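You operate a simulated robot arm through the tools that you are given. There is no shell and no other tool. Be economical: measure what you need, move in short steps, check, and stop when the job is done.

You are at the controls of a simulated robot arm. One attempt, no reset.

## Task
Clear the orange tube in the magnet stand, then meter it.
Fine: wait till it is clear; the meter must read 10 % or less; rack it again. Set down upright: what you pick out.

The check looks at the end state, three seconds after you hand in, the way a careful person would. Anything else that was tipped, shoved, dropped, spilled or broken makes it a failure.

## Robot
A 6-joint arm with a two-finger parallel gripper, fixed in place. Base frame: the origin is at the foot of the arm, x ahead of it, y to its left, z up; the work surface is at about z = -0.006. Lengths are in m, angles in degrees, forces in N, time in s.
With the tool pointing down near the work surface it reaches from about 0.14 to 0.6 m from the base axis. Its first joint turns from -66.0 to 66.0 degrees. Payload 2.1 kg.
The tool frame sits at the grasp point between the pads (the TCP): z along the fingers, y along the line on which they close. The tips reach 0.03 m beyond it. The gripper opens to 0.094 m. The fingers are 0.028 m wide and 0.01 m thick; the gripper's body (0.05 by 0.096 m) begins 0.055 m behind the TCP.
Orientation is that of the tool frame in the base frame, as [roll, pitch, yaw] about the fixed x, y, z axes, in that order (R = Rz(yaw) Ry(pitch) Rx(roll)). With the fingers straight down and closing along the base's y, the tool's x points along the base's -x, its y along +y and its z along -z.

## Interface
- The arm moves only by the tool drive_tool. Its arguments are lists of equal length, an entry for each row: "linear": the shift along the tool's x, y, z in m, a list of three; "angular": the turn, a rotation vector about the tool's x, y, z in degrees, a list of three; "jaw": the gripper command, from -1 (fully open) to 1 (shut), values between in proportion. In form: {"linear": [[tx, ty, tz], ...], "angular": [[ax, ay, az], ...], "jaw": [jaw, ...]}. A call has 1 to 12 rows; each row is the pose to reach, as a shift and turn from the pose commanded when the call began, along the tool's axes at that moment. Rows are played at 5 a second. More than 0.05 m and 8.6 degrees between two rows, or a gripper value outside its range, and nothing of the call is played. A pose out of reach is approached as far as the arm can. The call stops where the force on the tool passes 40 N (or 10 N more than at its start, if that is more) or the arm is blocked; 0.2 s more then pass. Each finger travels about 0.072 m/s and halts on what it meets, pressing with about 29 N; the grip force reading is that of the motor and also rises with nothing between the fingers. The clock runs only during rows and for 0.2 s after the last one: add rows that repeat a pose to give the fingers time. The reply holds the time, the measured pose of the TCP, the force on the tool along the base axes, the opening and the grip force, in the units named above and with some noise, with the torque about the TCP (base axes, N m) and any sound that the robot's microphone picked up.
- Cameras (640 x 400 px; columns grow to the right, rows downward): "scene" is fixed at [0.0216, -0.3495, 0.501]; the picture's right is [0.98, -0.21, 0.00], its down [-0.08, -0.39, -0.92] and it looks along [0.19, 0.90, -0.40] (base axes); focal length 324 px, centre (320, 200). "wrist" rides on the gripper at [0.076, 0.014, -0.102] in the tool frame; the picture's right is [-0.18, 0.98, 0.00], its down [-0.75, -0.14, -0.64] and it looks along [-0.63, -0.12, 0.77] (tool axes); focal length 243 px, centre (320, 200). There is no depth. A picture from a camera that has moved, and an enlarged one, comes with that camera's place and axes in the base frame and with its lens.
- get_image(camera): a new picture of that camera. It takes no simulated time.
- enlarge(camera, box): a new picture of the part [left, top, right, bottom] of that camera's present view, enlarged. It takes no simulated time.
- hand_in(): hands the job in; it is judged then, once.

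Go step by step. Nothing tells you positions but the pictures and the camera data: compare them with the known pose of the tool, close in by small moves and look again before you grip or let go. The budget is 120 turns and 76 pictures, counting those below and the enlarged ones. Unless the task says otherwise, let go and move clear before handing in, and close with one line.

The tools are called after "Request:" by a JSON object that holds its "api" and its "payload". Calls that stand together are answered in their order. drive_tool: Moves the arm, as the interface text tells. Its arguments: {"type":"object","properties":{"linear":{"type":"array"},"angular":{"type":"array"},"jaw":{"type":"array"}},"required":["linear","angular","jaw"]} The other tools are called the same way: get_image (camera) takes a picture; enlarge (camera, box) takes an enlarged picture of a part of a camera's view; hand_in () hands the job in.

At the start:

```text
clock: 0.0
ee_pos: [0.1944, 0.2444, 0.319]
ee_rot: [-179.9, -0.1, 180.0]
wrist_force: [0.5, 0.2, -0.9]
torque: [-0.02, 0.01, 0.0]
gripper_width: 0.094
grasp_force: 0.0
```

scene: 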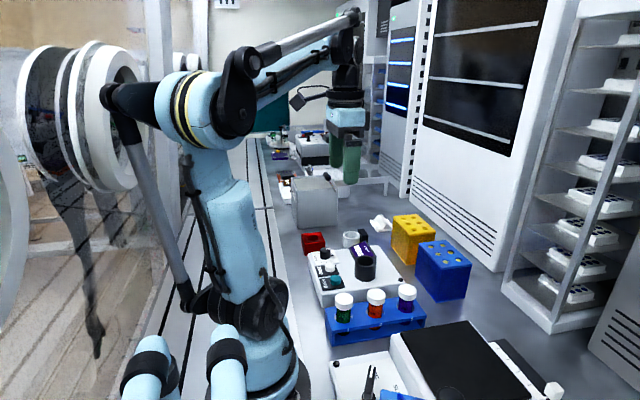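
wrist: 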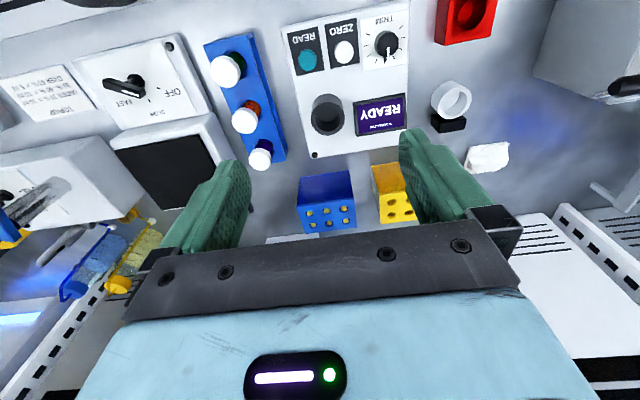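

I see a blue rack with three capped tubes (green, orange, purple), a meter with READ/ZERO/TRIM, and other devices. I'll look closer before moving.

Request:
{"api": "enlarge", "payload": {"camera": "scene", "box": [290, 210, 450, 310]}}

Request:
{"api": "enlarge", "payload": {"camera": "scene", "box": [310, 280, 590, 400]}}

Request:
{"api": "enlarge", "payload": {"camera": "wrist", "box": [0, 20, 300, 200]}}

Request:
{"api": "enlarge", "payload": {"camera": "wrist", "box": [260, 0, 520, 180]}}

```text
4.00 times, centred on (370, 260) of scene
camera zoom: at [0.0216, -0.3495, 0.501], right [0.98, -0.21, 0.0], down [-0.08, -0.39, -0.92], along [0.19, 0.9, -0.4], focal length 1296 px, centre (120, -40)
```

zoom: 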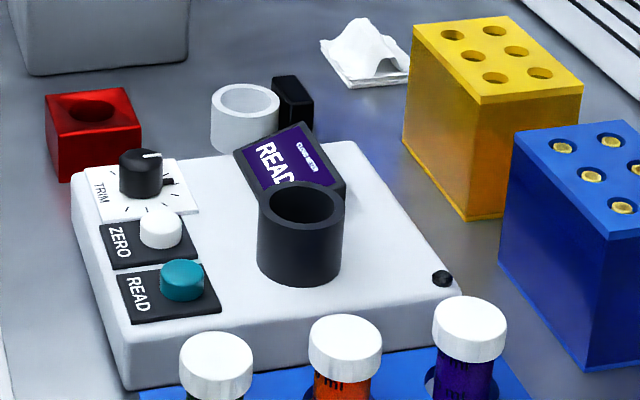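

```text
2.29 times, centred on (450, 340) of scene
camera zoom: at [0.0216, -0.3495, 0.501], right [0.98, -0.21, 0.0], down [-0.08, -0.39, -0.92], along [0.19, 0.9, -0.4], focal length 741 px, centre (23, -120)
```

zoom: 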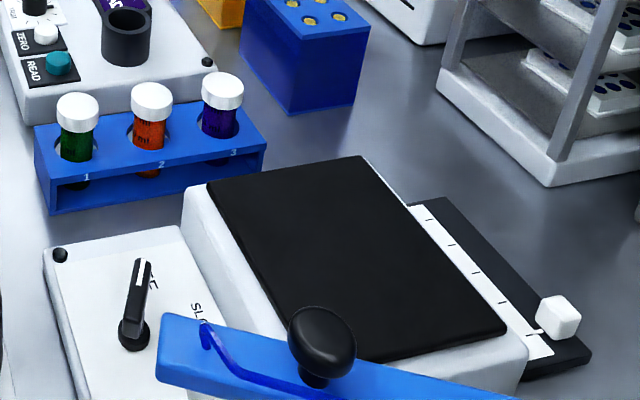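

```text
2.13 times, centred on (150, 110) of wrist
camera zoom: at [0.1176, 0.2595, 0.421], right [0.18, 0.98, 0.0], down [0.75, -0.14, 0.64], along [0.63, -0.12, -0.77], focal length 518 px, centre (683, 392)
```

zoom: 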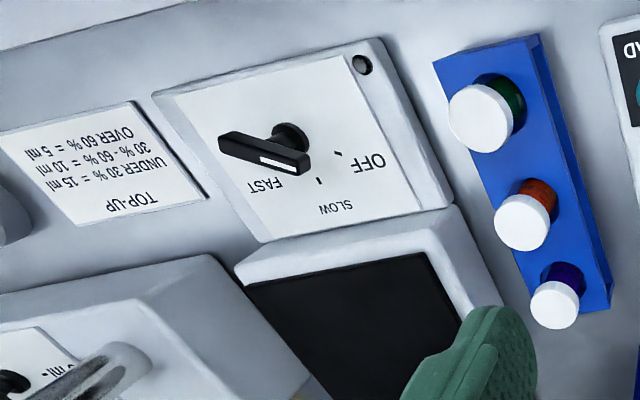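

```text
2.22 times, centred on (390, 90) of wrist
camera zoom: at [0.1176, 0.2595, 0.421], right [0.18, 0.98, 0.0], down [0.75, -0.14, 0.64], along [0.63, -0.12, -0.77], focal length 539 px, centre (164, 444)
```

zoom: 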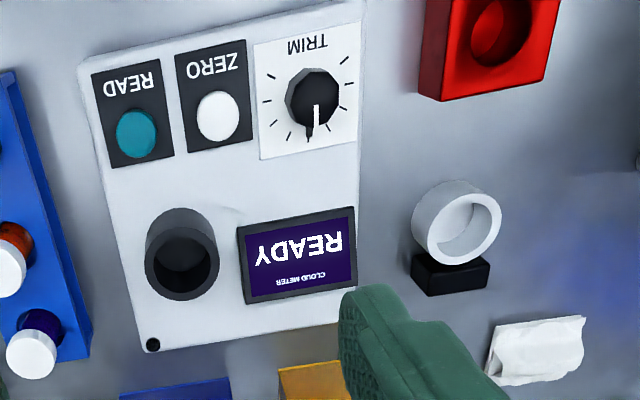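

The white ring with a black block is probably the magnet stand, with the red block as an alternative, so I'll zoom in on both and check the tubes.

Request:
{"api": "enlarge", "payload": {"camera": "scene", "box": [296, 220, 376, 270]}}

Request:
{"api": "enlarge", "payload": {"camera": "wrist", "box": [400, 60, 520, 140]}}

Request:
{"api": "enlarge", "payload": {"camera": "scene", "box": [315, 280, 435, 355]}}

```text
8.00 times, centred on (336, 245) of scene
camera zoom: at [0.0216, -0.3495, 0.501], right [0.98, -0.21, 0.0], down [-0.08, -0.39, -0.92], along [0.19, 0.9, -0.4], focal length 2593 px, centre (192, -160)
```

zoom: 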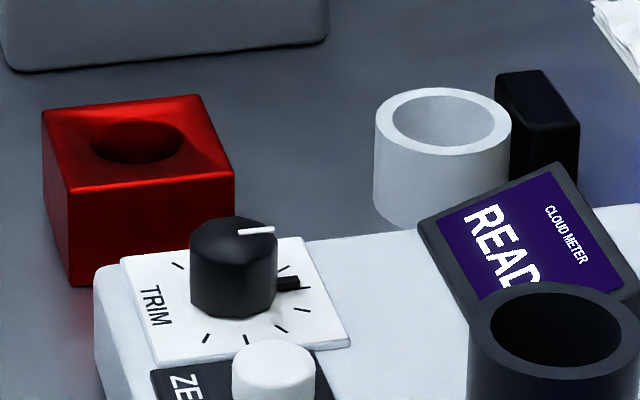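

```text
5.00 times, centred on (460, 100) of wrist
camera zoom: at [0.1176, 0.2595, 0.421], right [0.18, 0.98, 0.0], down [0.75, -0.14, 0.64], along [0.63, -0.12, -0.77], focal length 1213 px, centre (-380, 700)
```

zoom: 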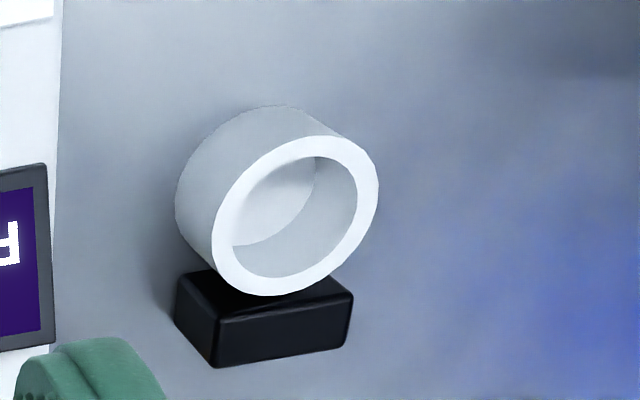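

```text
5.33 times, centred on (375, 318) of scene
camera zoom: at [0.0216, -0.3495, 0.501], right [0.98, -0.21, 0.0], down [-0.08, -0.39, -0.92], along [0.19, 0.9, -0.4], focal length 1728 px, centre (27, -427)
```

zoom: 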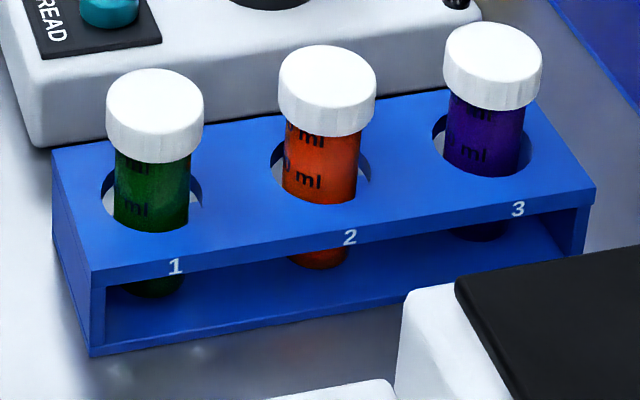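

The magnet stand looks like the ring at about (0.283, 0.445). The orange tube's cap is near (0.235, 0.126, 0.07) and the meter cup near (0.252, 0.244, top 0.07). I'll move above the orange tube and check.

Request:
{"api": "drive_tool", "payload": {"linear": [[-0.008, -0.024, 0.03], [-0.016, -0.048, 0.06], [-0.024, -0.072, 0.09], [-0.032, -0.096, 0.12], [-0.041, -0.118, 0.15], [-0.041, -0.118, 0.169], [-0.041, -0.118, 0.169]], "angular": [[0, 0, 0], [0, 0, 0], [0, 0, 0], [0, 0, 0], [0, 0, 0], [0, 0, 0], [0, 0, 0]], "jaw": [-1, -1, -1, -1, -1, -1, -1]}}

Request:
{"api": "get_image", "payload": {"camera": "wrist"}}

Request:
{"api": "enlarge", "payload": {"camera": "scene", "box": [295, 230, 455, 330]}}

```text
clock: 1.6
ee_pos: [0.2358, 0.1252, 0.1484]
ee_rot: [179.9, 0.1, 179.9]
wrist_force: [0.1, 0.0, 0.0]
torque: [-0.02, 0.01, 0.0]
gripper_width: 0.094
grasp_force: 0.1
```

```text
66 pictures are left
camera wrist: at [0.159, 0.1396, 0.2506], right [0.18, 0.98, 0.0], down [0.75, -0.14, 0.64], along [0.63, -0.12, -0.77], focal length 243 px, centre (320, 200)
```

wrist: 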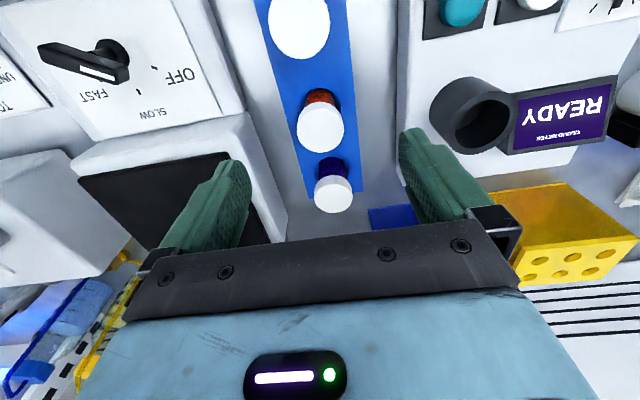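

```text
4.00 times, centred on (375, 280) of scene
camera zoom: at [0.0216, -0.3495, 0.501], right [0.98, -0.21, 0.0], down [-0.08, -0.39, -0.92], along [0.19, 0.9, -0.4], focal length 1296 px, centre (100, -120)
```

zoom: 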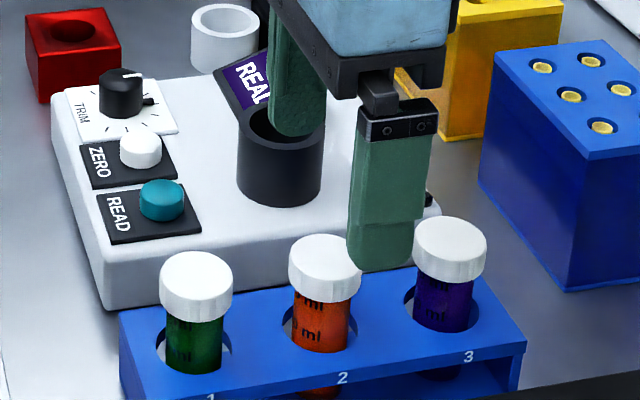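

The gripper is centred over the orange tube. I'll narrow the opening to clear the neighbouring items and descend.

Request:
{"api": "drive_tool", "payload": {"linear": [[0.001, 0.001, 0.0], [0.001, 0.001, 0.02], [0.001, 0.001, 0.04], [0.001, 0.001, 0.055], [0.001, 0.001, 0.064], [0.001, 0.001, 0.07], [0.001, 0.001, 0.07]], "angular": [[0, 0, 0], [0, 0, 0], [0, 0, 0], [0, 0, 0], [0, 0, 0], [0, 0, 0], [0, 0, 0]], "jaw": [-0.4, -0.4, -0.4, -0.4, -0.4, -0.4, -0.4]}}

Request:
{"api": "get_image", "payload": {"camera": "wrist"}}

Request:
{"api": "enlarge", "payload": {"camera": "scene", "box": [295, 250, 455, 350]}}

```text
clock: 3.2
ee_pos: [0.2355, 0.1269, 0.0783]
ee_rot: [-180.0, 0.1, -180.0]
wrist_force: [-0.1, 0.0, 0.8]
torque: [0.02, 0.02, 0.0]
gripper_width: 0.0658
grasp_force: 0.1
```

```text
64 pictures are left
camera wrist: at [0.1586, 0.1425, 0.1811], right [0.18, 0.98, 0.0], down [0.75, -0.14, 0.64], along [0.63, -0.12, -0.77], focal length 243 px, centre (320, 200)
```

wrist: 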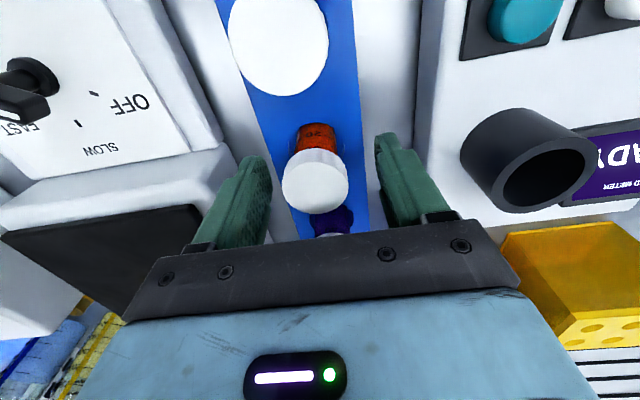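

```text
4.00 times, centred on (375, 300) of scene
camera zoom: at [0.0216, -0.3495, 0.501], right [0.98, -0.21, 0.0], down [-0.08, -0.39, -0.92], along [0.19, 0.9, -0.4], focal length 1296 px, centre (100, -200)
```

zoom: 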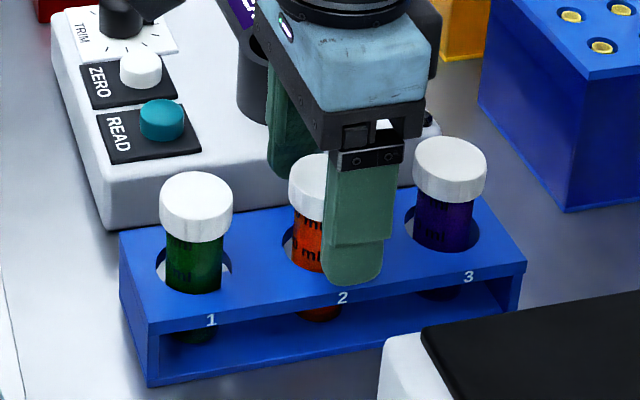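

Alignment is good: the cap top is at about z 0.074, centred at (0.234, 0.126). I'll lower 5 mm more and close.

Request:
{"api": "drive_tool", "payload": {"linear": [[0.001, -0.001, 0.003], [0.001, -0.001, 0.005], [0.001, -0.001, 0.005], [0.001, -0.001, 0.005], [0.001, -0.001, 0.005], [0.001, -0.001, 0.005], [0.001, -0.001, 0.005]], "angular": [[0, 0, 0], [0, 0, 0], [0, 0, 0], [0, 0, 0], [0, 0, 0], [0, 0, 0], [0, 0, 0]], "jaw": [-0.4, -0.4, 0, 0.4, 1, 1, 1]}}

```text
clock: 4.8
ee_pos: [0.234, 0.1265, 0.0735]
ee_rot: [-179.9, 0.0, -180.0]
wrist_force: [0.2, 0.3, -1.0]
torque: [0.03, -0.01, -0.02]
gripper_width: 0.0336
grasp_force: 28.8
```

Gripped at 34 mm, which matches the cap. I'll lift straight up and look.

Request:
{"api": "drive_tool", "payload": {"linear": [[0, 0, -0.02], [0, 0, -0.045], [0, 0, -0.075], [0, 0, -0.105], [0, 0, -0.13], [0, 0, -0.13]], "angular": [[0, 0, 0], [0, 0, 0], [0, 0, 0], [0, 0, 0], [0, 0, 0], [0, 0, 0]], "jaw": [1, 1, 1, 1, 1, 1]}}

Request:
{"api": "enlarge", "payload": {"camera": "scene", "box": [295, 190, 455, 290]}}

Request:
{"api": "enlarge", "payload": {"camera": "scene", "box": [315, 280, 435, 355]}}

```text
clock: 6.2
ee_pos: [0.2329, 0.1288, 0.205]
ee_rot: [-180.0, -0.1, -180.0]
wrist_force: [-0.2, -0.2, -0.9]
torque: [0.0, 0.01, -0.02]
gripper_width: 0.0335
grasp_force: 28.6
```

```text
4.00 times, centred on (375, 240) of scene
camera zoom: at [0.0216, -0.3495, 0.501], right [0.98, -0.21, 0.0], down [-0.08, -0.39, -0.92], along [0.19, 0.9, -0.4], focal length 1296 px, centre (100, 40)
```

zoom: 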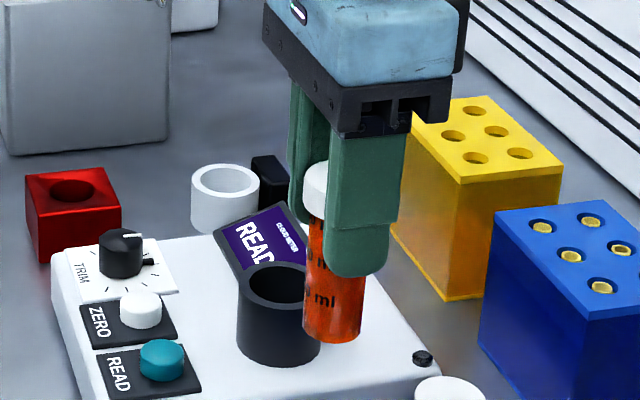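

```text
5.33 times, centred on (375, 318) of scene
camera zoom: at [0.0216, -0.3495, 0.501], right [0.98, -0.21, 0.0], down [-0.08, -0.39, -0.92], along [0.19, 0.9, -0.4], focal length 1728 px, centre (27, -427)
```

zoom: 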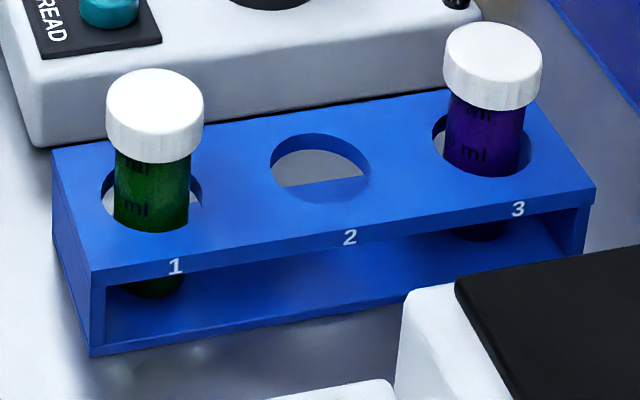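

The tube hangs upright with its bottom about 79 mm below the TCP. I'll carry it above the magnet ring.

Request:
{"api": "drive_tool", "payload": {"linear": [[-0.006, 0.035, 0], [-0.012, 0.075, 0], [-0.018, 0.115, 0], [-0.024, 0.155, 0], [-0.03, 0.195, 0], [-0.036, 0.235, 0], [-0.042, 0.275, 0], [-0.048, 0.3, 0], [-0.049, 0.317, 0], [-0.049, 0.317, 0], [-0.049, 0.317, 0]], "angular": [[0, 0, 0], [0, 0, 0], [0, 0, 0], [0, 0, 0], [0, 0, 0], [0, 0, 0], [0, 0, 0], [0, 0, 0], [0, 0, 0], [0, 0, 0], [0, 0, 0]], "jaw": [1, 1, 1, 1, 1, 1, 1, 1, 1, 1, 1]}}

Request:
{"api": "get_image", "payload": {"camera": "wrist"}}

Request:
{"api": "enlarge", "payload": {"camera": "scene", "box": [296, 180, 408, 250]}}

```text
clock: 8.6
ee_pos: [0.2826, 0.4427, 0.204]
ee_rot: [-180.0, 0.0, -179.9]
wrist_force: [0.4, 0.5, 0.7]
torque: [-0.01, -0.02, 0.01]
gripper_width: 0.0334
grasp_force: 29.2
```

```text
60 pictures are left
camera wrist: at [0.2058, 0.4581, 0.3065], right [0.18, 0.98, 0.0], down [0.75, -0.14, 0.64], along [0.63, -0.12, -0.77], focal length 243 px, centre (320, 200)
```

wrist: 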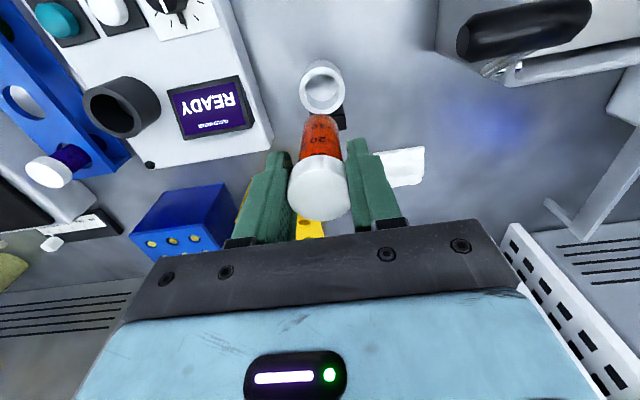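

```text
5.71 times, centred on (352, 215) of scene
camera zoom: at [0.0216, -0.3495, 0.501], right [0.98, -0.21, 0.0], down [-0.08, -0.39, -0.92], along [0.19, 0.9, -0.4], focal length 1852 px, centre (137, 114)
```

zoom: 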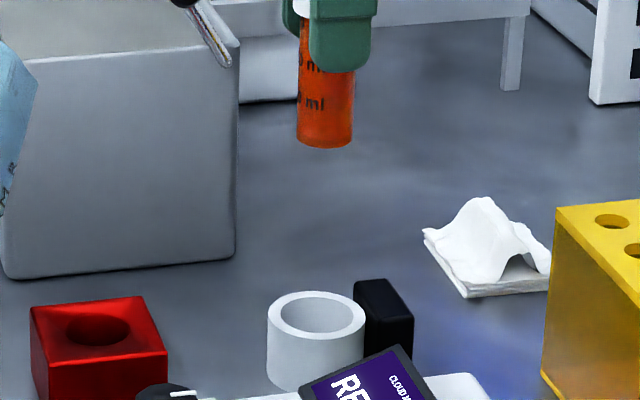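

The tube is centred over the ring, which I place at about (0.282, 0.444). I'll descend partway and check before inserting.

Request:
{"api": "drive_tool", "payload": {"linear": [[0.0, 0.001, 0.02], [0.0, 0.001, 0.045], [0.0, 0.001, 0.07], [0.0, 0.001, 0.085], [0.0, 0.001, 0.09], [0.0, 0.001, 0.09]], "angular": [[0, 0, 0], [0, 0, 0], [0, 0, 0], [0, 0, 0], [0, 0, 0], [0, 0, 0]], "jaw": [1, 1, 1, 1, 1, 1]}}

Request:
{"api": "enlarge", "payload": {"camera": "scene", "box": [304, 200, 400, 260]}}

Request:
{"api": "enlarge", "payload": {"camera": "wrist", "box": [240, 60, 400, 160]}}

```text
clock: 10.0
ee_pos: [0.282, 0.4448, 0.1143]
ee_rot: [180.0, 0.0, -180.0]
wrist_force: [-0.5, -0.9, -0.3]
torque: [-0.05, 0.01, 0.01]
gripper_width: 0.0338
grasp_force: 29.2
```

```text
6.67 times, centred on (352, 230) of scene
camera zoom: at [0.0216, -0.3495, 0.501], right [0.98, -0.21, 0.0], down [-0.08, -0.39, -0.92], along [0.19, 0.9, -0.4], focal length 2160 px, centre (107, 0)
```

zoom: 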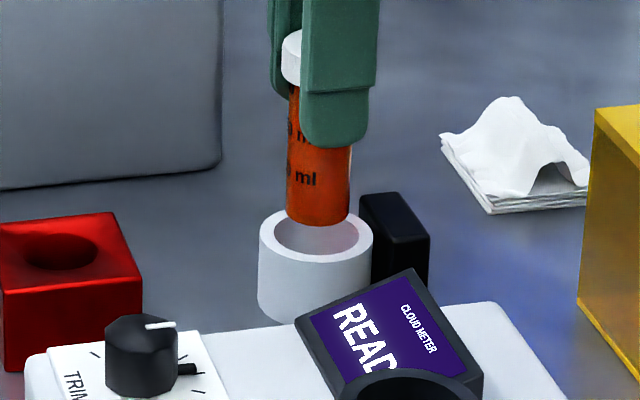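

```text
4.00 times, centred on (320, 110) of wrist
camera zoom: at [0.206, 0.4587, 0.2175], right [0.18, 0.98, 0.0], down [0.75, -0.14, 0.64], along [0.63, -0.12, -0.77], focal length 970 px, centre (320, 560)
```

zoom: 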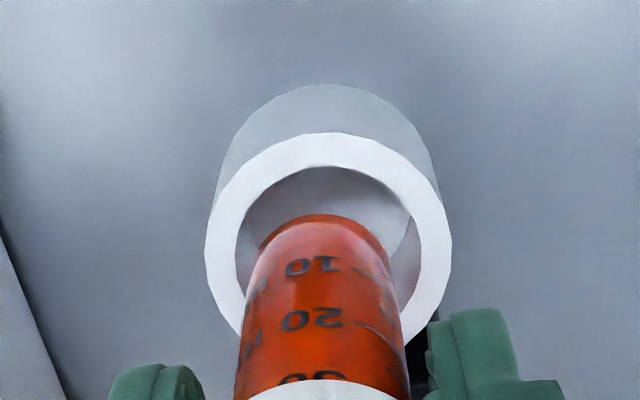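

It is well centred and just above the ring. I'll insert it, slowing near the floor.

Request:
{"api": "drive_tool", "payload": {"linear": [[0.0, 0.001, 0.012], [0.0, 0.001, 0.024], [0.0, 0.001, 0.03], [0.0, 0.001, 0.033], [0.0, 0.001, 0.035], [0.0, 0.001, 0.035]], "angular": [[0, 0, 0], [0, 0, 0], [0, 0, 0], [0, 0, 0], [0, 0, 0], [0, 0, 0]], "jaw": [1, 1, 1, 1, 1, 1]}}

Request:
{"api": "enlarge", "payload": {"camera": "scene", "box": [304, 200, 400, 260]}}

```text
clock: 11.4
ee_pos: [0.28, 0.4444, 0.0785]
ee_rot: [-180.0, 0.1, 180.0]
wrist_force: [0.0, 0.4, 0.0]
torque: [-0.01, -0.01, -0.03]
gripper_width: 0.0334
grasp_force: 28.8
```

```text
6.67 times, centred on (352, 230) of scene
camera zoom: at [0.0216, -0.3495, 0.501], right [0.98, -0.21, 0.0], down [-0.08, -0.39, -0.92], along [0.19, 0.9, -0.4], focal length 2160 px, centre (107, 0)
```

zoom: 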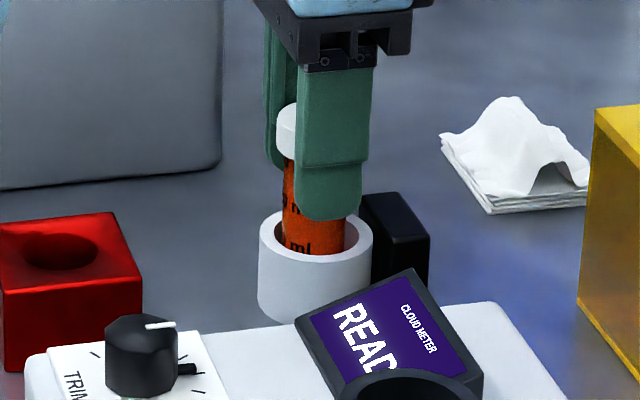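

No floor contact yet, so I'll continue down in millimetre steps.

Request:
{"api": "drive_tool", "payload": {"linear": [[0.0, 0, 0.0015], [0.0, 0, 0.003], [0.0, 0, 0.0045], [0, 0, 0.0045]], "angular": [[0, 0, 0], [0, 0, 0], [0, 0, 0], [0, 0, 0]], "jaw": [1, 1, 1, 1]}}

```text
clock: 12.4
ee_pos: [0.2804, 0.4453, 0.0742]
ee_rot: [-180.0, 0.0, -179.9]
wrist_force: [0.2, -0.2, -0.9]
torque: [-0.01, 0.0, -0.03]
gripper_width: 0.0337
grasp_force: 29.4
```

Request:
{"api": "drive_tool", "payload": {"linear": [[0.0, 0, 0.001], [0.0, 0, 0.002], [0.0, 0, 0.003], [0, 0, 0.004], [0, 0, 0.004]], "angular": [[0, 0, 0], [0, 0, 0], [0, 0, 0], [0, 0, 0], [0, 0, 0]], "jaw": [1, 1, 1, 1, 1]}}

Request:
{"api": "enlarge", "payload": {"camera": "scene", "box": [304, 200, 400, 260]}}

```text
clock: 13.6
ee_pos: [0.2818, 0.4456, 0.0707]
ee_rot: [180.0, 0.0, 180.0]
wrist_force: [-0.2, 1.7, 19.9]
torque: [0.09, -0.07, 0.04]
gripper_width: 0.0337
grasp_force: 29.4
```

```text
6.67 times, centred on (352, 230) of scene
camera zoom: at [0.0215, -0.3496, 0.5009], right [0.98, -0.21, 0.0], down [-0.08, -0.39, -0.92], along [0.19, 0.9, -0.4], focal length 2160 px, centre (107, 0)
```

zoom: 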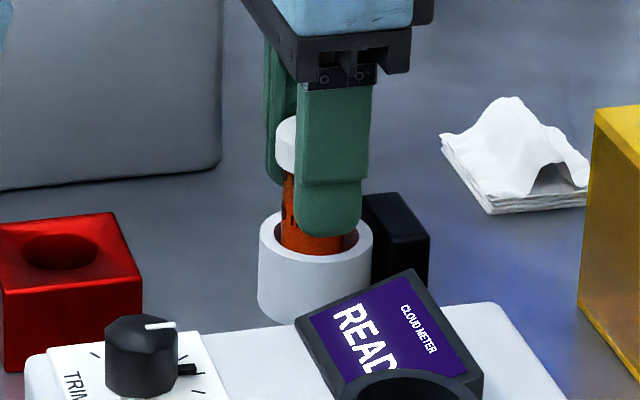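

It has touched down on the floor with 20 N. I'll back off 1 mm, release, and move up clear.

Request:
{"api": "drive_tool", "payload": {"linear": [[0, 0, -0.0008], [0, 0, -0.0008], [0, 0, -0.0008], [0, 0, -0.0008], [0, 0, -0.0008], [0, 0, -0.02], [0, 0, -0.05], [0, 0, -0.08], [0.0, 0, -0.1], [0.0, 0, -0.1]], "angular": [[0, 0, 0], [0, 0, 0], [0, 0, 0], [0, 0, 0], [0, 0, 0], [0, 0, 0], [0, 0, 0], [0, 0, 0], [0, 0, 0], [0, 0, 0]], "jaw": [1, 0.6, 0.2, -0.2, -0.4, -0.4, -0.4, -0.4, -0.4, -0.4]}}

Request:
{"api": "enlarge", "payload": {"camera": "scene", "box": [304, 200, 400, 260]}}

Request:
{"api": "get_image", "payload": {"camera": "wrist"}}

```text
clock: 15.8
ee_pos: [0.2827, 0.4445, 0.1707]
ee_rot: [180.0, 0.0, -180.0]
wrist_force: [0.2, -0.1, 1.0]
torque: [0.01, -0.02, -0.03]
gripper_width: 0.0658
grasp_force: 0.0
```

```text
6.67 times, centred on (352, 230) of scene
camera zoom: at [0.0216, -0.3495, 0.501], right [0.98, -0.21, 0.0], down [-0.08, -0.39, -0.92], along [0.19, 0.9, -0.4], focal length 2160 px, centre (107, 0)
```

zoom: 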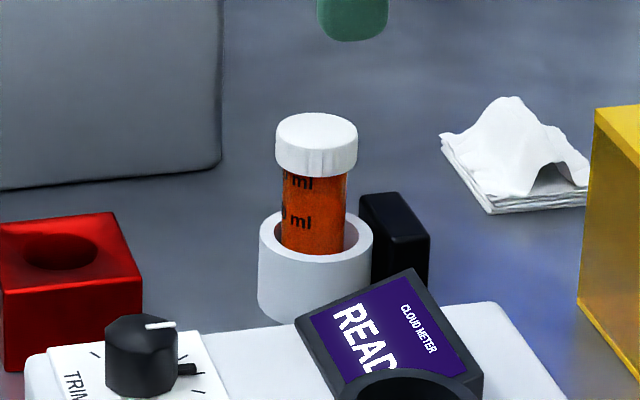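

```text
53 pictures are left
camera wrist: at [0.2062, 0.4583, 0.2737], right [0.18, 0.98, 0.0], down [0.75, -0.14, 0.64], along [0.63, -0.12, -0.77], focal length 243 px, centre (320, 200)
```

wrist: 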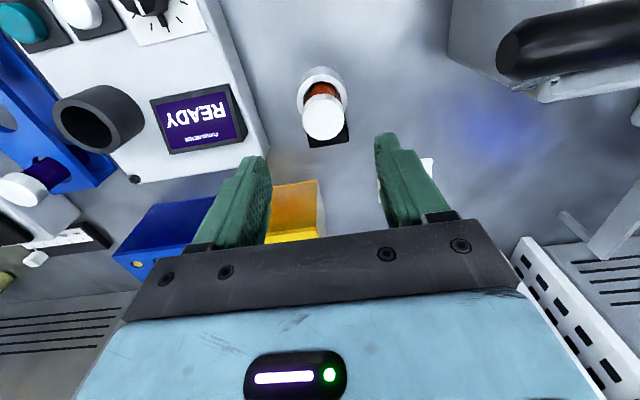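

The tube stands upright in the stand. Now I'll wait and watch the cloudiness.

Request:
{"api": "drive_tool", "payload": {"linear": [[0, 0, 0], [0, 0, 0], [0, 0, 0], [0, 0, 0], [0, 0, 0], [0, 0, 0], [0, 0, 0], [0, 0, 0], [0, 0, 0], [0, 0, 0], [0, 0, 0], [0, 0, 0]], "angular": [[0, 0, 0], [0, 0, 0], [0, 0, 0], [0, 0, 0], [0, 0, 0], [0, 0, 0], [0, 0, 0], [0, 0, 0], [0, 0, 0], [0, 0, 0], [0, 0, 0], [0, 0, 0]], "jaw": [-0.4, -0.4, -0.4, -0.4, -0.4, -0.4, -0.4, -0.4, -0.4, -0.4, -0.4, -0.4]}}

Request:
{"api": "drive_tool", "payload": {"linear": [[0, 0, 0], [0, 0, 0], [0, 0, 0], [0, 0, 0], [0, 0, 0], [0, 0, 0], [0, 0, 0], [0, 0, 0], [0, 0, 0], [0, 0, 0], [0, 0, 0], [0, 0, 0]], "angular": [[0, 0, 0], [0, 0, 0], [0, 0, 0], [0, 0, 0], [0, 0, 0], [0, 0, 0], [0, 0, 0], [0, 0, 0], [0, 0, 0], [0, 0, 0], [0, 0, 0], [0, 0, 0]], "jaw": [-0.4, -0.4, -0.4, -0.4, -0.4, -0.4, -0.4, -0.4, -0.4, -0.4, -0.4, -0.4]}}

Request:
{"api": "enlarge", "payload": {"camera": "scene", "box": [328, 210, 376, 240]}}

```text
clock: 18.4
ee_pos: [0.2829, 0.4421, 0.1714]
ee_rot: [-179.9, -0.1, 180.0]
wrist_force: [-0.1, -0.3, -0.6]
torque: [-0.04, 0.02, 0.0]
gripper_width: 0.0659
grasp_force: 0.1
```

```text
clock: 21.0
ee_pos: [0.2823, 0.4442, 0.1703]
ee_rot: [180.0, -0.1, 180.0]
wrist_force: [0.5, -0.4, 0.1]
torque: [0.01, -0.01, -0.01]
gripper_width: 0.0659
grasp_force: 0.0
```

```text
13.33 times, centred on (352, 225) of scene
camera zoom: at [0.0216, -0.3495, 0.501], right [0.98, -0.21, 0.0], down [-0.08, -0.39, -0.92], along [0.19, 0.9, -0.4], focal length 4321 px, centre (-107, -133)
```

zoom: 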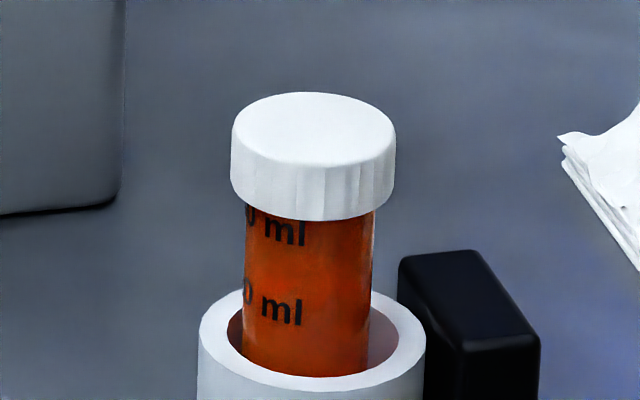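

The colour may be starting to change; I'll keep waiting.

Request:
{"api": "drive_tool", "payload": {"linear": [[0, 0, 0], [0, 0, 0], [0, 0, 0], [0, 0, 0], [0, 0, 0], [0, 0, 0], [0, 0, 0], [0, 0, 0], [0, 0, 0], [0, 0, 0], [0, 0, 0], [0, 0, 0]], "angular": [[0, 0, 0], [0, 0, 0], [0, 0, 0], [0, 0, 0], [0, 0, 0], [0, 0, 0], [0, 0, 0], [0, 0, 0], [0, 0, 0], [0, 0, 0], [0, 0, 0], [0, 0, 0]], "jaw": [-0.4, -0.4, -0.4, -0.4, -0.4, -0.4, -0.4, -0.4, -0.4, -0.4, -0.4, -0.4]}}

Request:
{"api": "drive_tool", "payload": {"linear": [[0, 0, 0], [0, 0, 0], [0, 0, 0], [0, 0, 0], [0, 0, 0], [0, 0, 0], [0, 0, 0], [0, 0, 0], [0, 0, 0], [0, 0, 0], [0, 0, 0], [0, 0, 0]], "angular": [[0, 0, 0], [0, 0, 0], [0, 0, 0], [0, 0, 0], [0, 0, 0], [0, 0, 0], [0, 0, 0], [0, 0, 0], [0, 0, 0], [0, 0, 0], [0, 0, 0], [0, 0, 0]], "jaw": [-0.4, -0.4, -0.4, -0.4, -0.4, -0.4, -0.4, -0.4, -0.4, -0.4, -0.4, -0.4]}}

Request:
{"api": "drive_tool", "payload": {"linear": [[0, 0, 0], [0, 0, 0], [0, 0, 0], [0, 0, 0], [0, 0, 0], [0, 0, 0], [0, 0, 0], [0, 0, 0], [0, 0, 0], [0, 0, 0], [0, 0, 0], [0, 0, 0]], "angular": [[0, 0, 0], [0, 0, 0], [0, 0, 0], [0, 0, 0], [0, 0, 0], [0, 0, 0], [0, 0, 0], [0, 0, 0], [0, 0, 0], [0, 0, 0], [0, 0, 0], [0, 0, 0]], "jaw": [-0.4, -0.4, -0.4, -0.4, -0.4, -0.4, -0.4, -0.4, -0.4, -0.4, -0.4, -0.4]}}

Request:
{"api": "drive_tool", "payload": {"linear": [[0, 0, 0], [0, 0, 0], [0, 0, 0], [0, 0, 0], [0, 0, 0], [0, 0, 0], [0, 0, 0], [0, 0, 0], [0, 0, 0], [0, 0, 0], [0, 0, 0], [0, 0, 0]], "angular": [[0, 0, 0], [0, 0, 0], [0, 0, 0], [0, 0, 0], [0, 0, 0], [0, 0, 0], [0, 0, 0], [0, 0, 0], [0, 0, 0], [0, 0, 0], [0, 0, 0], [0, 0, 0]], "jaw": [-0.4, -0.4, -0.4, -0.4, -0.4, -0.4, -0.4, -0.4, -0.4, -0.4, -0.4, -0.4]}}

Request:
{"api": "enlarge", "payload": {"camera": "scene", "box": [328, 210, 376, 240]}}

```text
clock: 23.6
ee_pos: [0.2824, 0.4441, 0.1699]
ee_rot: [-180.0, 0.0, 180.0]
wrist_force: [0.0, -0.2, -0.1]
torque: [-0.02, 0.0, -0.02]
gripper_width: 0.0658
grasp_force: 0.1
```

```text
clock: 26.2
ee_pos: [0.283, 0.4439, 0.1706]
ee_rot: [-180.0, 0.0, -179.9]
wrist_force: [-0.1, -0.2, -0.1]
torque: [0.02, -0.03, 0.01]
gripper_width: 0.0656
grasp_force: 0.0
```

```text
clock: 28.8
ee_pos: [0.2817, 0.4442, 0.1707]
ee_rot: [180.0, -0.1, 180.0]
wrist_force: [-0.2, -0.7, 0.8]
torque: [0.02, 0.02, 0.03]
gripper_width: 0.0659
grasp_force: 0.1
```

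```text
clock: 31.4
ee_pos: [0.2835, 0.4442, 0.1709]
ee_rot: [-180.0, 0.0, -180.0]
wrist_force: [0.2, -0.2, -1.0]
torque: [0.0, 0.03, 0.0]
gripper_width: 0.0658
grasp_force: 0.1
```

```text
13.33 times, centred on (352, 225) of scene
camera zoom: at [0.0216, -0.3495, 0.501], right [0.98, -0.21, 0.0], down [-0.08, -0.39, -0.92], along [0.19, 0.9, -0.4], focal length 4321 px, centre (-107, -133)
```

zoom: 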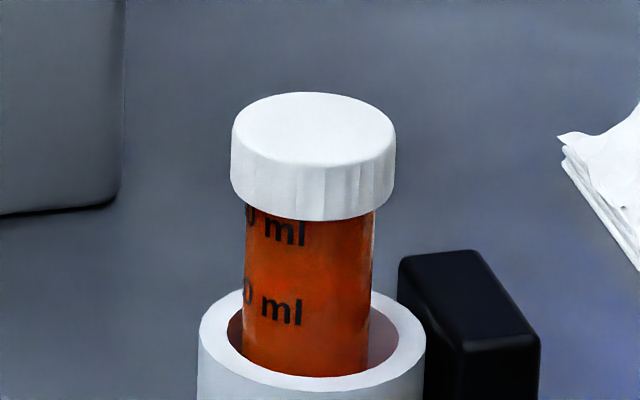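

Little visible change after 15 s, so I'll wait longer.

Request:
{"api": "drive_tool", "payload": {"linear": [[0, 0, 0], [0, 0, 0], [0, 0, 0], [0, 0, 0], [0, 0, 0], [0, 0, 0], [0, 0, 0], [0, 0, 0], [0, 0, 0], [0, 0, 0], [0, 0, 0], [0, 0, 0]], "angular": [[0, 0, 0], [0, 0, 0], [0, 0, 0], [0, 0, 0], [0, 0, 0], [0, 0, 0], [0, 0, 0], [0, 0, 0], [0, 0, 0], [0, 0, 0], [0, 0, 0], [0, 0, 0]], "jaw": [-0.4, -0.4, -0.4, -0.4, -0.4, -0.4, -0.4, -0.4, -0.4, -0.4, -0.4, -0.4]}}

Request:
{"api": "drive_tool", "payload": {"linear": [[0, 0, 0], [0, 0, 0], [0, 0, 0], [0, 0, 0], [0, 0, 0], [0, 0, 0], [0, 0, 0], [0, 0, 0], [0, 0, 0], [0, 0, 0], [0, 0, 0], [0, 0, 0]], "angular": [[0, 0, 0], [0, 0, 0], [0, 0, 0], [0, 0, 0], [0, 0, 0], [0, 0, 0], [0, 0, 0], [0, 0, 0], [0, 0, 0], [0, 0, 0], [0, 0, 0], [0, 0, 0]], "jaw": [-0.4, -0.4, -0.4, -0.4, -0.4, -0.4, -0.4, -0.4, -0.4, -0.4, -0.4, -0.4]}}

Request:
{"api": "drive_tool", "payload": {"linear": [[0, 0, 0], [0, 0, 0], [0, 0, 0], [0, 0, 0], [0, 0, 0], [0, 0, 0], [0, 0, 0], [0, 0, 0], [0, 0, 0], [0, 0, 0], [0, 0, 0], [0, 0, 0]], "angular": [[0, 0, 0], [0, 0, 0], [0, 0, 0], [0, 0, 0], [0, 0, 0], [0, 0, 0], [0, 0, 0], [0, 0, 0], [0, 0, 0], [0, 0, 0], [0, 0, 0], [0, 0, 0]], "jaw": [-0.4, -0.4, -0.4, -0.4, -0.4, -0.4, -0.4, -0.4, -0.4, -0.4, -0.4, -0.4]}}

Request:
{"api": "drive_tool", "payload": {"linear": [[0, 0, 0], [0, 0, 0], [0, 0, 0], [0, 0, 0], [0, 0, 0], [0, 0, 0], [0, 0, 0], [0, 0, 0], [0, 0, 0], [0, 0, 0], [0, 0, 0], [0, 0, 0]], "angular": [[0, 0, 0], [0, 0, 0], [0, 0, 0], [0, 0, 0], [0, 0, 0], [0, 0, 0], [0, 0, 0], [0, 0, 0], [0, 0, 0], [0, 0, 0], [0, 0, 0], [0, 0, 0]], "jaw": [-0.4, -0.4, -0.4, -0.4, -0.4, -0.4, -0.4, -0.4, -0.4, -0.4, -0.4, -0.4]}}

Request:
{"api": "drive_tool", "payload": {"linear": [[0, 0, 0], [0, 0, 0], [0, 0, 0], [0, 0, 0], [0, 0, 0], [0, 0, 0], [0, 0, 0], [0, 0, 0], [0, 0, 0], [0, 0, 0], [0, 0, 0], [0, 0, 0]], "angular": [[0, 0, 0], [0, 0, 0], [0, 0, 0], [0, 0, 0], [0, 0, 0], [0, 0, 0], [0, 0, 0], [0, 0, 0], [0, 0, 0], [0, 0, 0], [0, 0, 0], [0, 0, 0]], "jaw": [-0.4, -0.4, -0.4, -0.4, -0.4, -0.4, -0.4, -0.4, -0.4, -0.4, -0.4, -0.4]}}

Request:
{"api": "drive_tool", "payload": {"linear": [[0, 0, 0], [0, 0, 0], [0, 0, 0], [0, 0, 0], [0, 0, 0], [0, 0, 0], [0, 0, 0], [0, 0, 0], [0, 0, 0], [0, 0, 0], [0, 0, 0], [0, 0, 0]], "angular": [[0, 0, 0], [0, 0, 0], [0, 0, 0], [0, 0, 0], [0, 0, 0], [0, 0, 0], [0, 0, 0], [0, 0, 0], [0, 0, 0], [0, 0, 0], [0, 0, 0], [0, 0, 0]], "jaw": [-0.4, -0.4, -0.4, -0.4, -0.4, -0.4, -0.4, -0.4, -0.4, -0.4, -0.4, -0.4]}}

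Request:
{"api": "enlarge", "payload": {"camera": "scene", "box": [328, 210, 376, 240]}}

Request:
{"api": "get_image", "payload": {"camera": "wrist"}}

```text
clock: 34.0
ee_pos: [0.2834, 0.4429, 0.1705]
ee_rot: [-180.0, 0.1, 180.0]
wrist_force: [-0.4, 0.7, 0.6]
torque: [0.02, 0.02, -0.01]
gripper_width: 0.0658
grasp_force: 0.0
```

```text
clock: 36.6
ee_pos: [0.2829, 0.443, 0.1693]
ee_rot: [180.0, 0.0, -180.0]
wrist_force: [0.1, -0.8, 0.5]
torque: [0.0, -0.01, 0.02]
gripper_width: 0.0656
grasp_force: 0.0
```

```text
clock: 39.2
ee_pos: [0.283, 0.4442, 0.1696]
ee_rot: [-180.0, -0.1, -180.0]
wrist_force: [-0.2, -0.6, 0.0]
torque: [0.0, -0.01, 0.01]
gripper_width: 0.0656
grasp_force: 0.1
```

```text
clock: 41.8
ee_pos: [0.2821, 0.4432, 0.1713]
ee_rot: [-180.0, 0.1, -180.0]
wrist_force: [-0.6, 0.2, 0.0]
torque: [0.02, 0.06, 0.01]
gripper_width: 0.066
grasp_force: 0.0
```

```text
clock: 44.4
ee_pos: [0.2822, 0.444, 0.1696]
ee_rot: [180.0, -0.1, 180.0]
wrist_force: [0.4, 0.2, 0.4]
torque: [-0.02, 0.01, 0.01]
gripper_width: 0.0657
grasp_force: 0.0
```

```text
clock: 47.0
ee_pos: [0.2821, 0.4433, 0.1708]
ee_rot: [180.0, 0.0, -179.9]
wrist_force: [-0.3, -0.8, 1.1]
torque: [-0.01, 0.03, -0.02]
gripper_width: 0.0658
grasp_force: 0.0
```

```text
13.33 times, centred on (352, 225) of scene
camera zoom: at [0.0216, -0.3495, 0.501], right [0.98, -0.21, 0.0], down [-0.08, -0.39, -0.92], along [0.19, 0.9, -0.4], focal length 4321 px, centre (-107, -133)
```

zoom: 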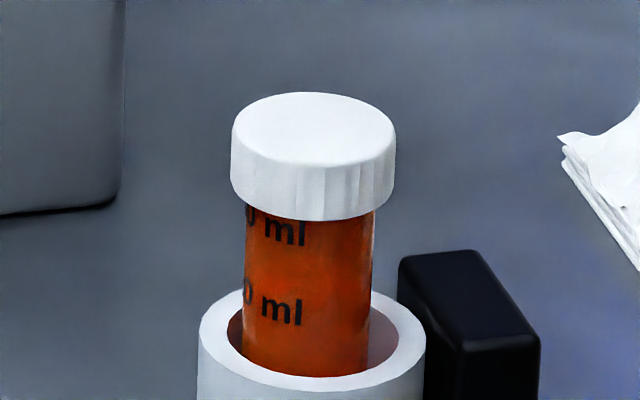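

```text
49 pictures are left
camera wrist: at [0.2061, 0.4584, 0.2734], right [0.18, 0.98, 0.0], down [0.75, -0.14, 0.64], along [0.63, -0.12, -0.77], focal length 243 px, centre (320, 200)
```

wrist: 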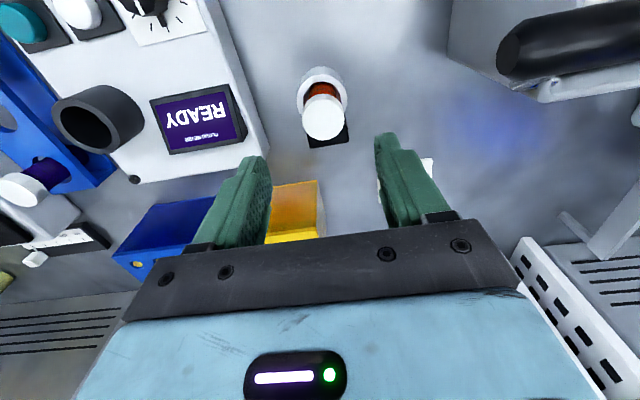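

I see no clear change yet, so I'll look closer from the wrist camera.

Request:
{"api": "enlarge", "payload": {"camera": "wrist", "box": [292, 60, 356, 150]}}

Request:
{"api": "enlarge", "payload": {"camera": "scene", "box": [344, 222, 364, 238]}}

```text
4.44 times, centred on (324, 105) of wrist
camera zoom: at [0.2061, 0.4584, 0.2734], right [0.18, 0.98, 0.0], down [0.75, -0.14, 0.64], along [0.63, -0.12, -0.77], focal length 1078 px, centre (302, 622)
```

zoom: 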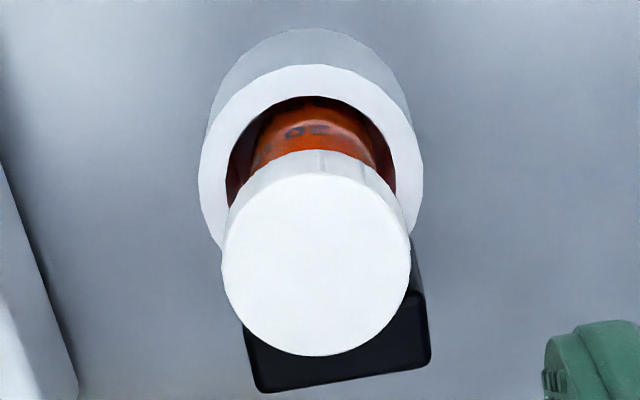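

```text
16.00 times, centred on (354, 230) of scene
camera zoom: at [0.0216, -0.3495, 0.501], right [0.98, -0.21, 0.0], down [-0.08, -0.39, -0.92], along [0.19, 0.9, -0.4], focal length 5185 px, centre (-224, -280)
```

zoom: 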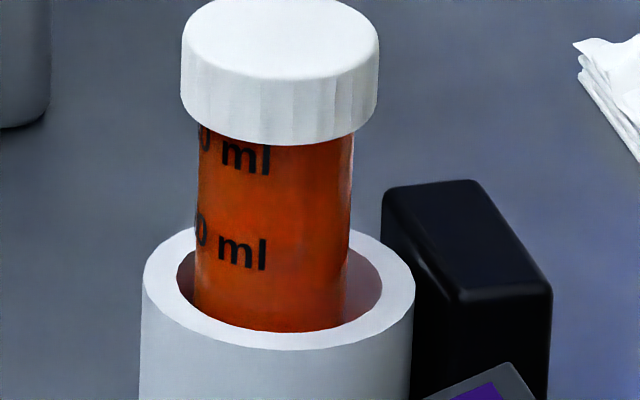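

The colour is darkening slightly compared with the start. I'll wait another stretch and compare.

Request:
{"api": "drive_tool", "payload": {"linear": [[0, 0, 0], [0, 0, 0], [0, 0, 0], [0, 0, 0], [0, 0, 0], [0, 0, 0], [0, 0, 0], [0, 0, 0], [0, 0, 0], [0, 0, 0], [0, 0, 0], [0, 0, 0]], "angular": [[0, 0, 0], [0, 0, 0], [0, 0, 0], [0, 0, 0], [0, 0, 0], [0, 0, 0], [0, 0, 0], [0, 0, 0], [0, 0, 0], [0, 0, 0], [0, 0, 0], [0, 0, 0]], "jaw": [-0.4, -0.4, -0.4, -0.4, -0.4, -0.4, -0.4, -0.4, -0.4, -0.4, -0.4, -0.4]}}

Request:
{"api": "drive_tool", "payload": {"linear": [[0, 0, 0], [0, 0, 0], [0, 0, 0], [0, 0, 0], [0, 0, 0], [0, 0, 0], [0, 0, 0], [0, 0, 0], [0, 0, 0], [0, 0, 0], [0, 0, 0], [0, 0, 0]], "angular": [[0, 0, 0], [0, 0, 0], [0, 0, 0], [0, 0, 0], [0, 0, 0], [0, 0, 0], [0, 0, 0], [0, 0, 0], [0, 0, 0], [0, 0, 0], [0, 0, 0], [0, 0, 0]], "jaw": [-0.4, -0.4, -0.4, -0.4, -0.4, -0.4, -0.4, -0.4, -0.4, -0.4, -0.4, -0.4]}}

Request:
{"api": "drive_tool", "payload": {"linear": [[0, 0, 0], [0, 0, 0], [0, 0, 0], [0, 0, 0], [0, 0, 0], [0, 0, 0], [0, 0, 0], [0, 0, 0], [0, 0, 0], [0, 0, 0], [0, 0, 0], [0, 0, 0]], "angular": [[0, 0, 0], [0, 0, 0], [0, 0, 0], [0, 0, 0], [0, 0, 0], [0, 0, 0], [0, 0, 0], [0, 0, 0], [0, 0, 0], [0, 0, 0], [0, 0, 0], [0, 0, 0]], "jaw": [-0.4, -0.4, -0.4, -0.4, -0.4, -0.4, -0.4, -0.4, -0.4, -0.4, -0.4, -0.4]}}

Request:
{"api": "drive_tool", "payload": {"linear": [[0, 0, 0], [0, 0, 0], [0, 0, 0], [0, 0, 0], [0, 0, 0], [0, 0, 0], [0, 0, 0], [0, 0, 0], [0, 0, 0], [0, 0, 0], [0, 0, 0], [0, 0, 0]], "angular": [[0, 0, 0], [0, 0, 0], [0, 0, 0], [0, 0, 0], [0, 0, 0], [0, 0, 0], [0, 0, 0], [0, 0, 0], [0, 0, 0], [0, 0, 0], [0, 0, 0], [0, 0, 0]], "jaw": [-0.4, -0.4, -0.4, -0.4, -0.4, -0.4, -0.4, -0.4, -0.4, -0.4, -0.4, -0.4]}}

Request:
{"api": "drive_tool", "payload": {"linear": [[0, 0, 0], [0, 0, 0], [0, 0, 0], [0, 0, 0], [0, 0, 0], [0, 0, 0], [0, 0, 0], [0, 0, 0], [0, 0, 0], [0, 0, 0], [0, 0, 0], [0, 0, 0]], "angular": [[0, 0, 0], [0, 0, 0], [0, 0, 0], [0, 0, 0], [0, 0, 0], [0, 0, 0], [0, 0, 0], [0, 0, 0], [0, 0, 0], [0, 0, 0], [0, 0, 0], [0, 0, 0]], "jaw": [-0.4, -0.4, -0.4, -0.4, -0.4, -0.4, -0.4, -0.4, -0.4, -0.4, -0.4, -0.4]}}

Request:
{"api": "enlarge", "payload": {"camera": "scene", "box": [328, 210, 376, 240]}}

```text
clock: 49.6
ee_pos: [0.2823, 0.4443, 0.1709]
ee_rot: [180.0, -0.1, 180.0]
wrist_force: [0.0, -0.8, -0.1]
torque: [0.03, -0.02, -0.01]
gripper_width: 0.0658
grasp_force: 0.0
```

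```text
clock: 52.2
ee_pos: [0.2818, 0.4434, 0.1706]
ee_rot: [180.0, 0.0, -180.0]
wrist_force: [0.2, 0.4, -0.5]
torque: [0.01, 0.02, 0.01]
gripper_width: 0.066
grasp_force: 0.1
```

```text
clock: 54.8
ee_pos: [0.2832, 0.4425, 0.1708]
ee_rot: [180.0, 0.0, 180.0]
wrist_force: [-0.1, 0.0, -0.7]
torque: [0.02, 0.03, 0.0]
gripper_width: 0.0655
grasp_force: 0.1
```

```text
clock: 57.4
ee_pos: [0.2843, 0.4431, 0.1709]
ee_rot: [180.0, 0.1, 180.0]
wrist_force: [-0.1, 0.1, 0.3]
torque: [0.0, 0.0, 0.02]
gripper_width: 0.066
grasp_force: 0.2
```

```text
clock: 60.0
ee_pos: [0.2822, 0.4428, 0.1701]
ee_rot: [-180.0, -0.1, -180.0]
wrist_force: [0.2, -0.1, -0.5]
torque: [-0.01, 0.0, -0.02]
gripper_width: 0.0658
grasp_force: 0.0
```

```text
13.33 times, centred on (352, 225) of scene
camera zoom: at [0.0216, -0.3495, 0.501], right [0.98, -0.21, 0.0], down [-0.08, -0.39, -0.92], along [0.19, 0.9, -0.4], focal length 4321 px, centre (-107, -133)
```

zoom: 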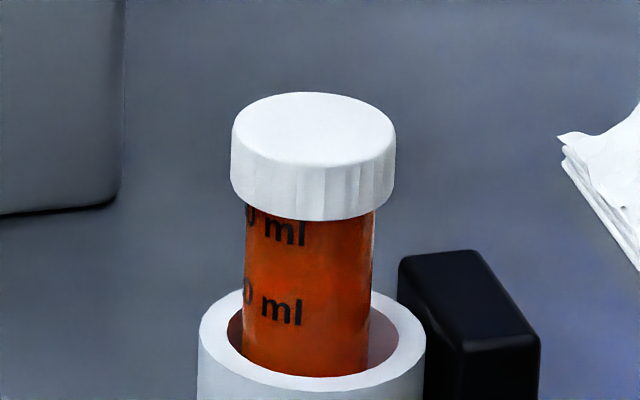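

The view is stable after about 45 s, so I'll pick the tube up and let the meter decide.

Request:
{"api": "drive_tool", "payload": {"linear": [[0, 0, 0.03], [0, 0, 0.06], [0, 0, 0.085], [0, 0, 0.095], [0, 0, 0.099], [0, 0, 0.099], [0, 0, 0.099], [0, 0, 0.099], [0, 0, 0.099], [0, 0, 0.099]], "angular": [[0, 0, 0], [0, 0, 0], [0, 0, 0], [0, 0, 0], [0, 0, 0], [0, 0, 0], [0, 0, 0], [0, 0, 0], [0, 0, 0], [0, 0, 0]], "jaw": [-0.4, -0.4, -0.4, -0.4, -0.4, 0, 0.4, 1, 1, 1]}}

```text
clock: 62.2
ee_pos: [0.2828, 0.4448, 0.0713]
ee_rot: [180.0, 0.1, 180.0]
wrist_force: [0.9, -0.2, 0.6]
torque: [0.0, 0.01, 0.0]
gripper_width: 0.033
grasp_force: 28.8
```

Gripped. I'll lift and carry it above the meter cup.

Request:
{"api": "drive_tool", "payload": {"linear": [[0, 0, -0.03], [0, 0, -0.07], [0, 0, -0.1], [0, 0, -0.125], [0.006, -0.04, -0.125], [0.012, -0.08, -0.125], [0.018, -0.12, -0.125], [0.024, -0.16, -0.125], [0.03, -0.19, -0.125], [0.031, -0.2, -0.125], [0.031, -0.2, -0.125]], "angular": [[0, 0, 0], [0, 0, 0], [0, 0, 0], [0, 0, 0], [0, 0, 0], [0, 0, 0], [0, 0, 0], [0, 0, 0], [0, 0, 0], [0, 0, 0], [0, 0, 0]], "jaw": [1, 1, 1, 1, 1, 1, 1, 1, 1, 1, 1]}}

Request:
{"api": "enlarge", "payload": {"camera": "wrist", "box": [220, 40, 412, 160]}}

Request:
{"api": "enlarge", "payload": {"camera": "scene", "box": [300, 200, 428, 280]}}

```text
clock: 64.6
ee_pos: [0.2487, 0.2451, 0.1973]
ee_rot: [-179.9, 0.0, 180.0]
wrist_force: [-0.4, -0.1, -1.5]
torque: [0.03, 0.0, 0.01]
gripper_width: 0.0332
grasp_force: 29.1
```

```text
3.33 times, centred on (316, 100) of wrist
camera zoom: at [0.1735, 0.2606, 0.2994], right [0.18, 0.98, 0.0], down [0.75, -0.14, 0.64], along [0.63, -0.12, -0.77], focal length 809 px, centre (333, 533)
```

zoom: 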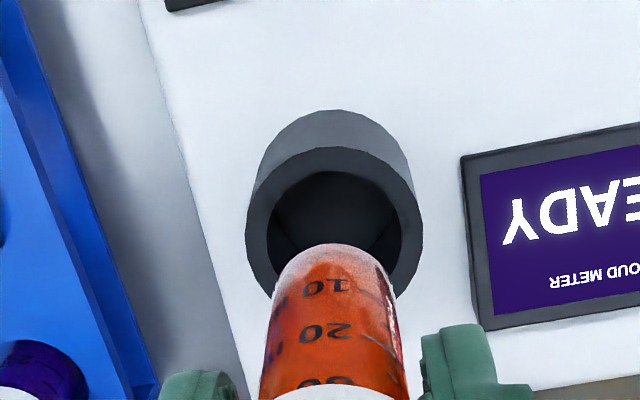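

```text
5.00 times, centred on (364, 240) of scene
camera zoom: at [0.0216, -0.3495, 0.501], right [0.98, -0.21, 0.0], down [-0.08, -0.39, -0.92], along [0.19, 0.9, -0.4], focal length 1620 px, centre (100, 0)
```

zoom: 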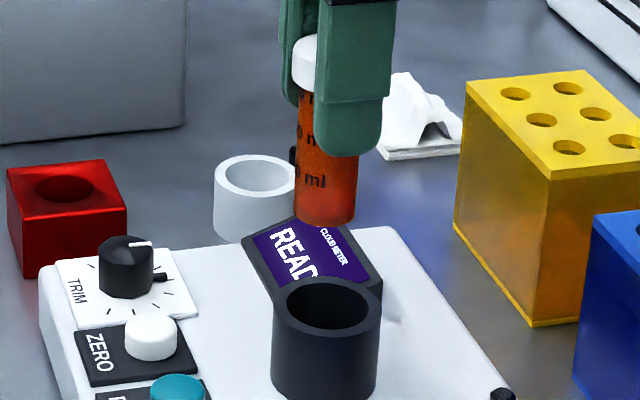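

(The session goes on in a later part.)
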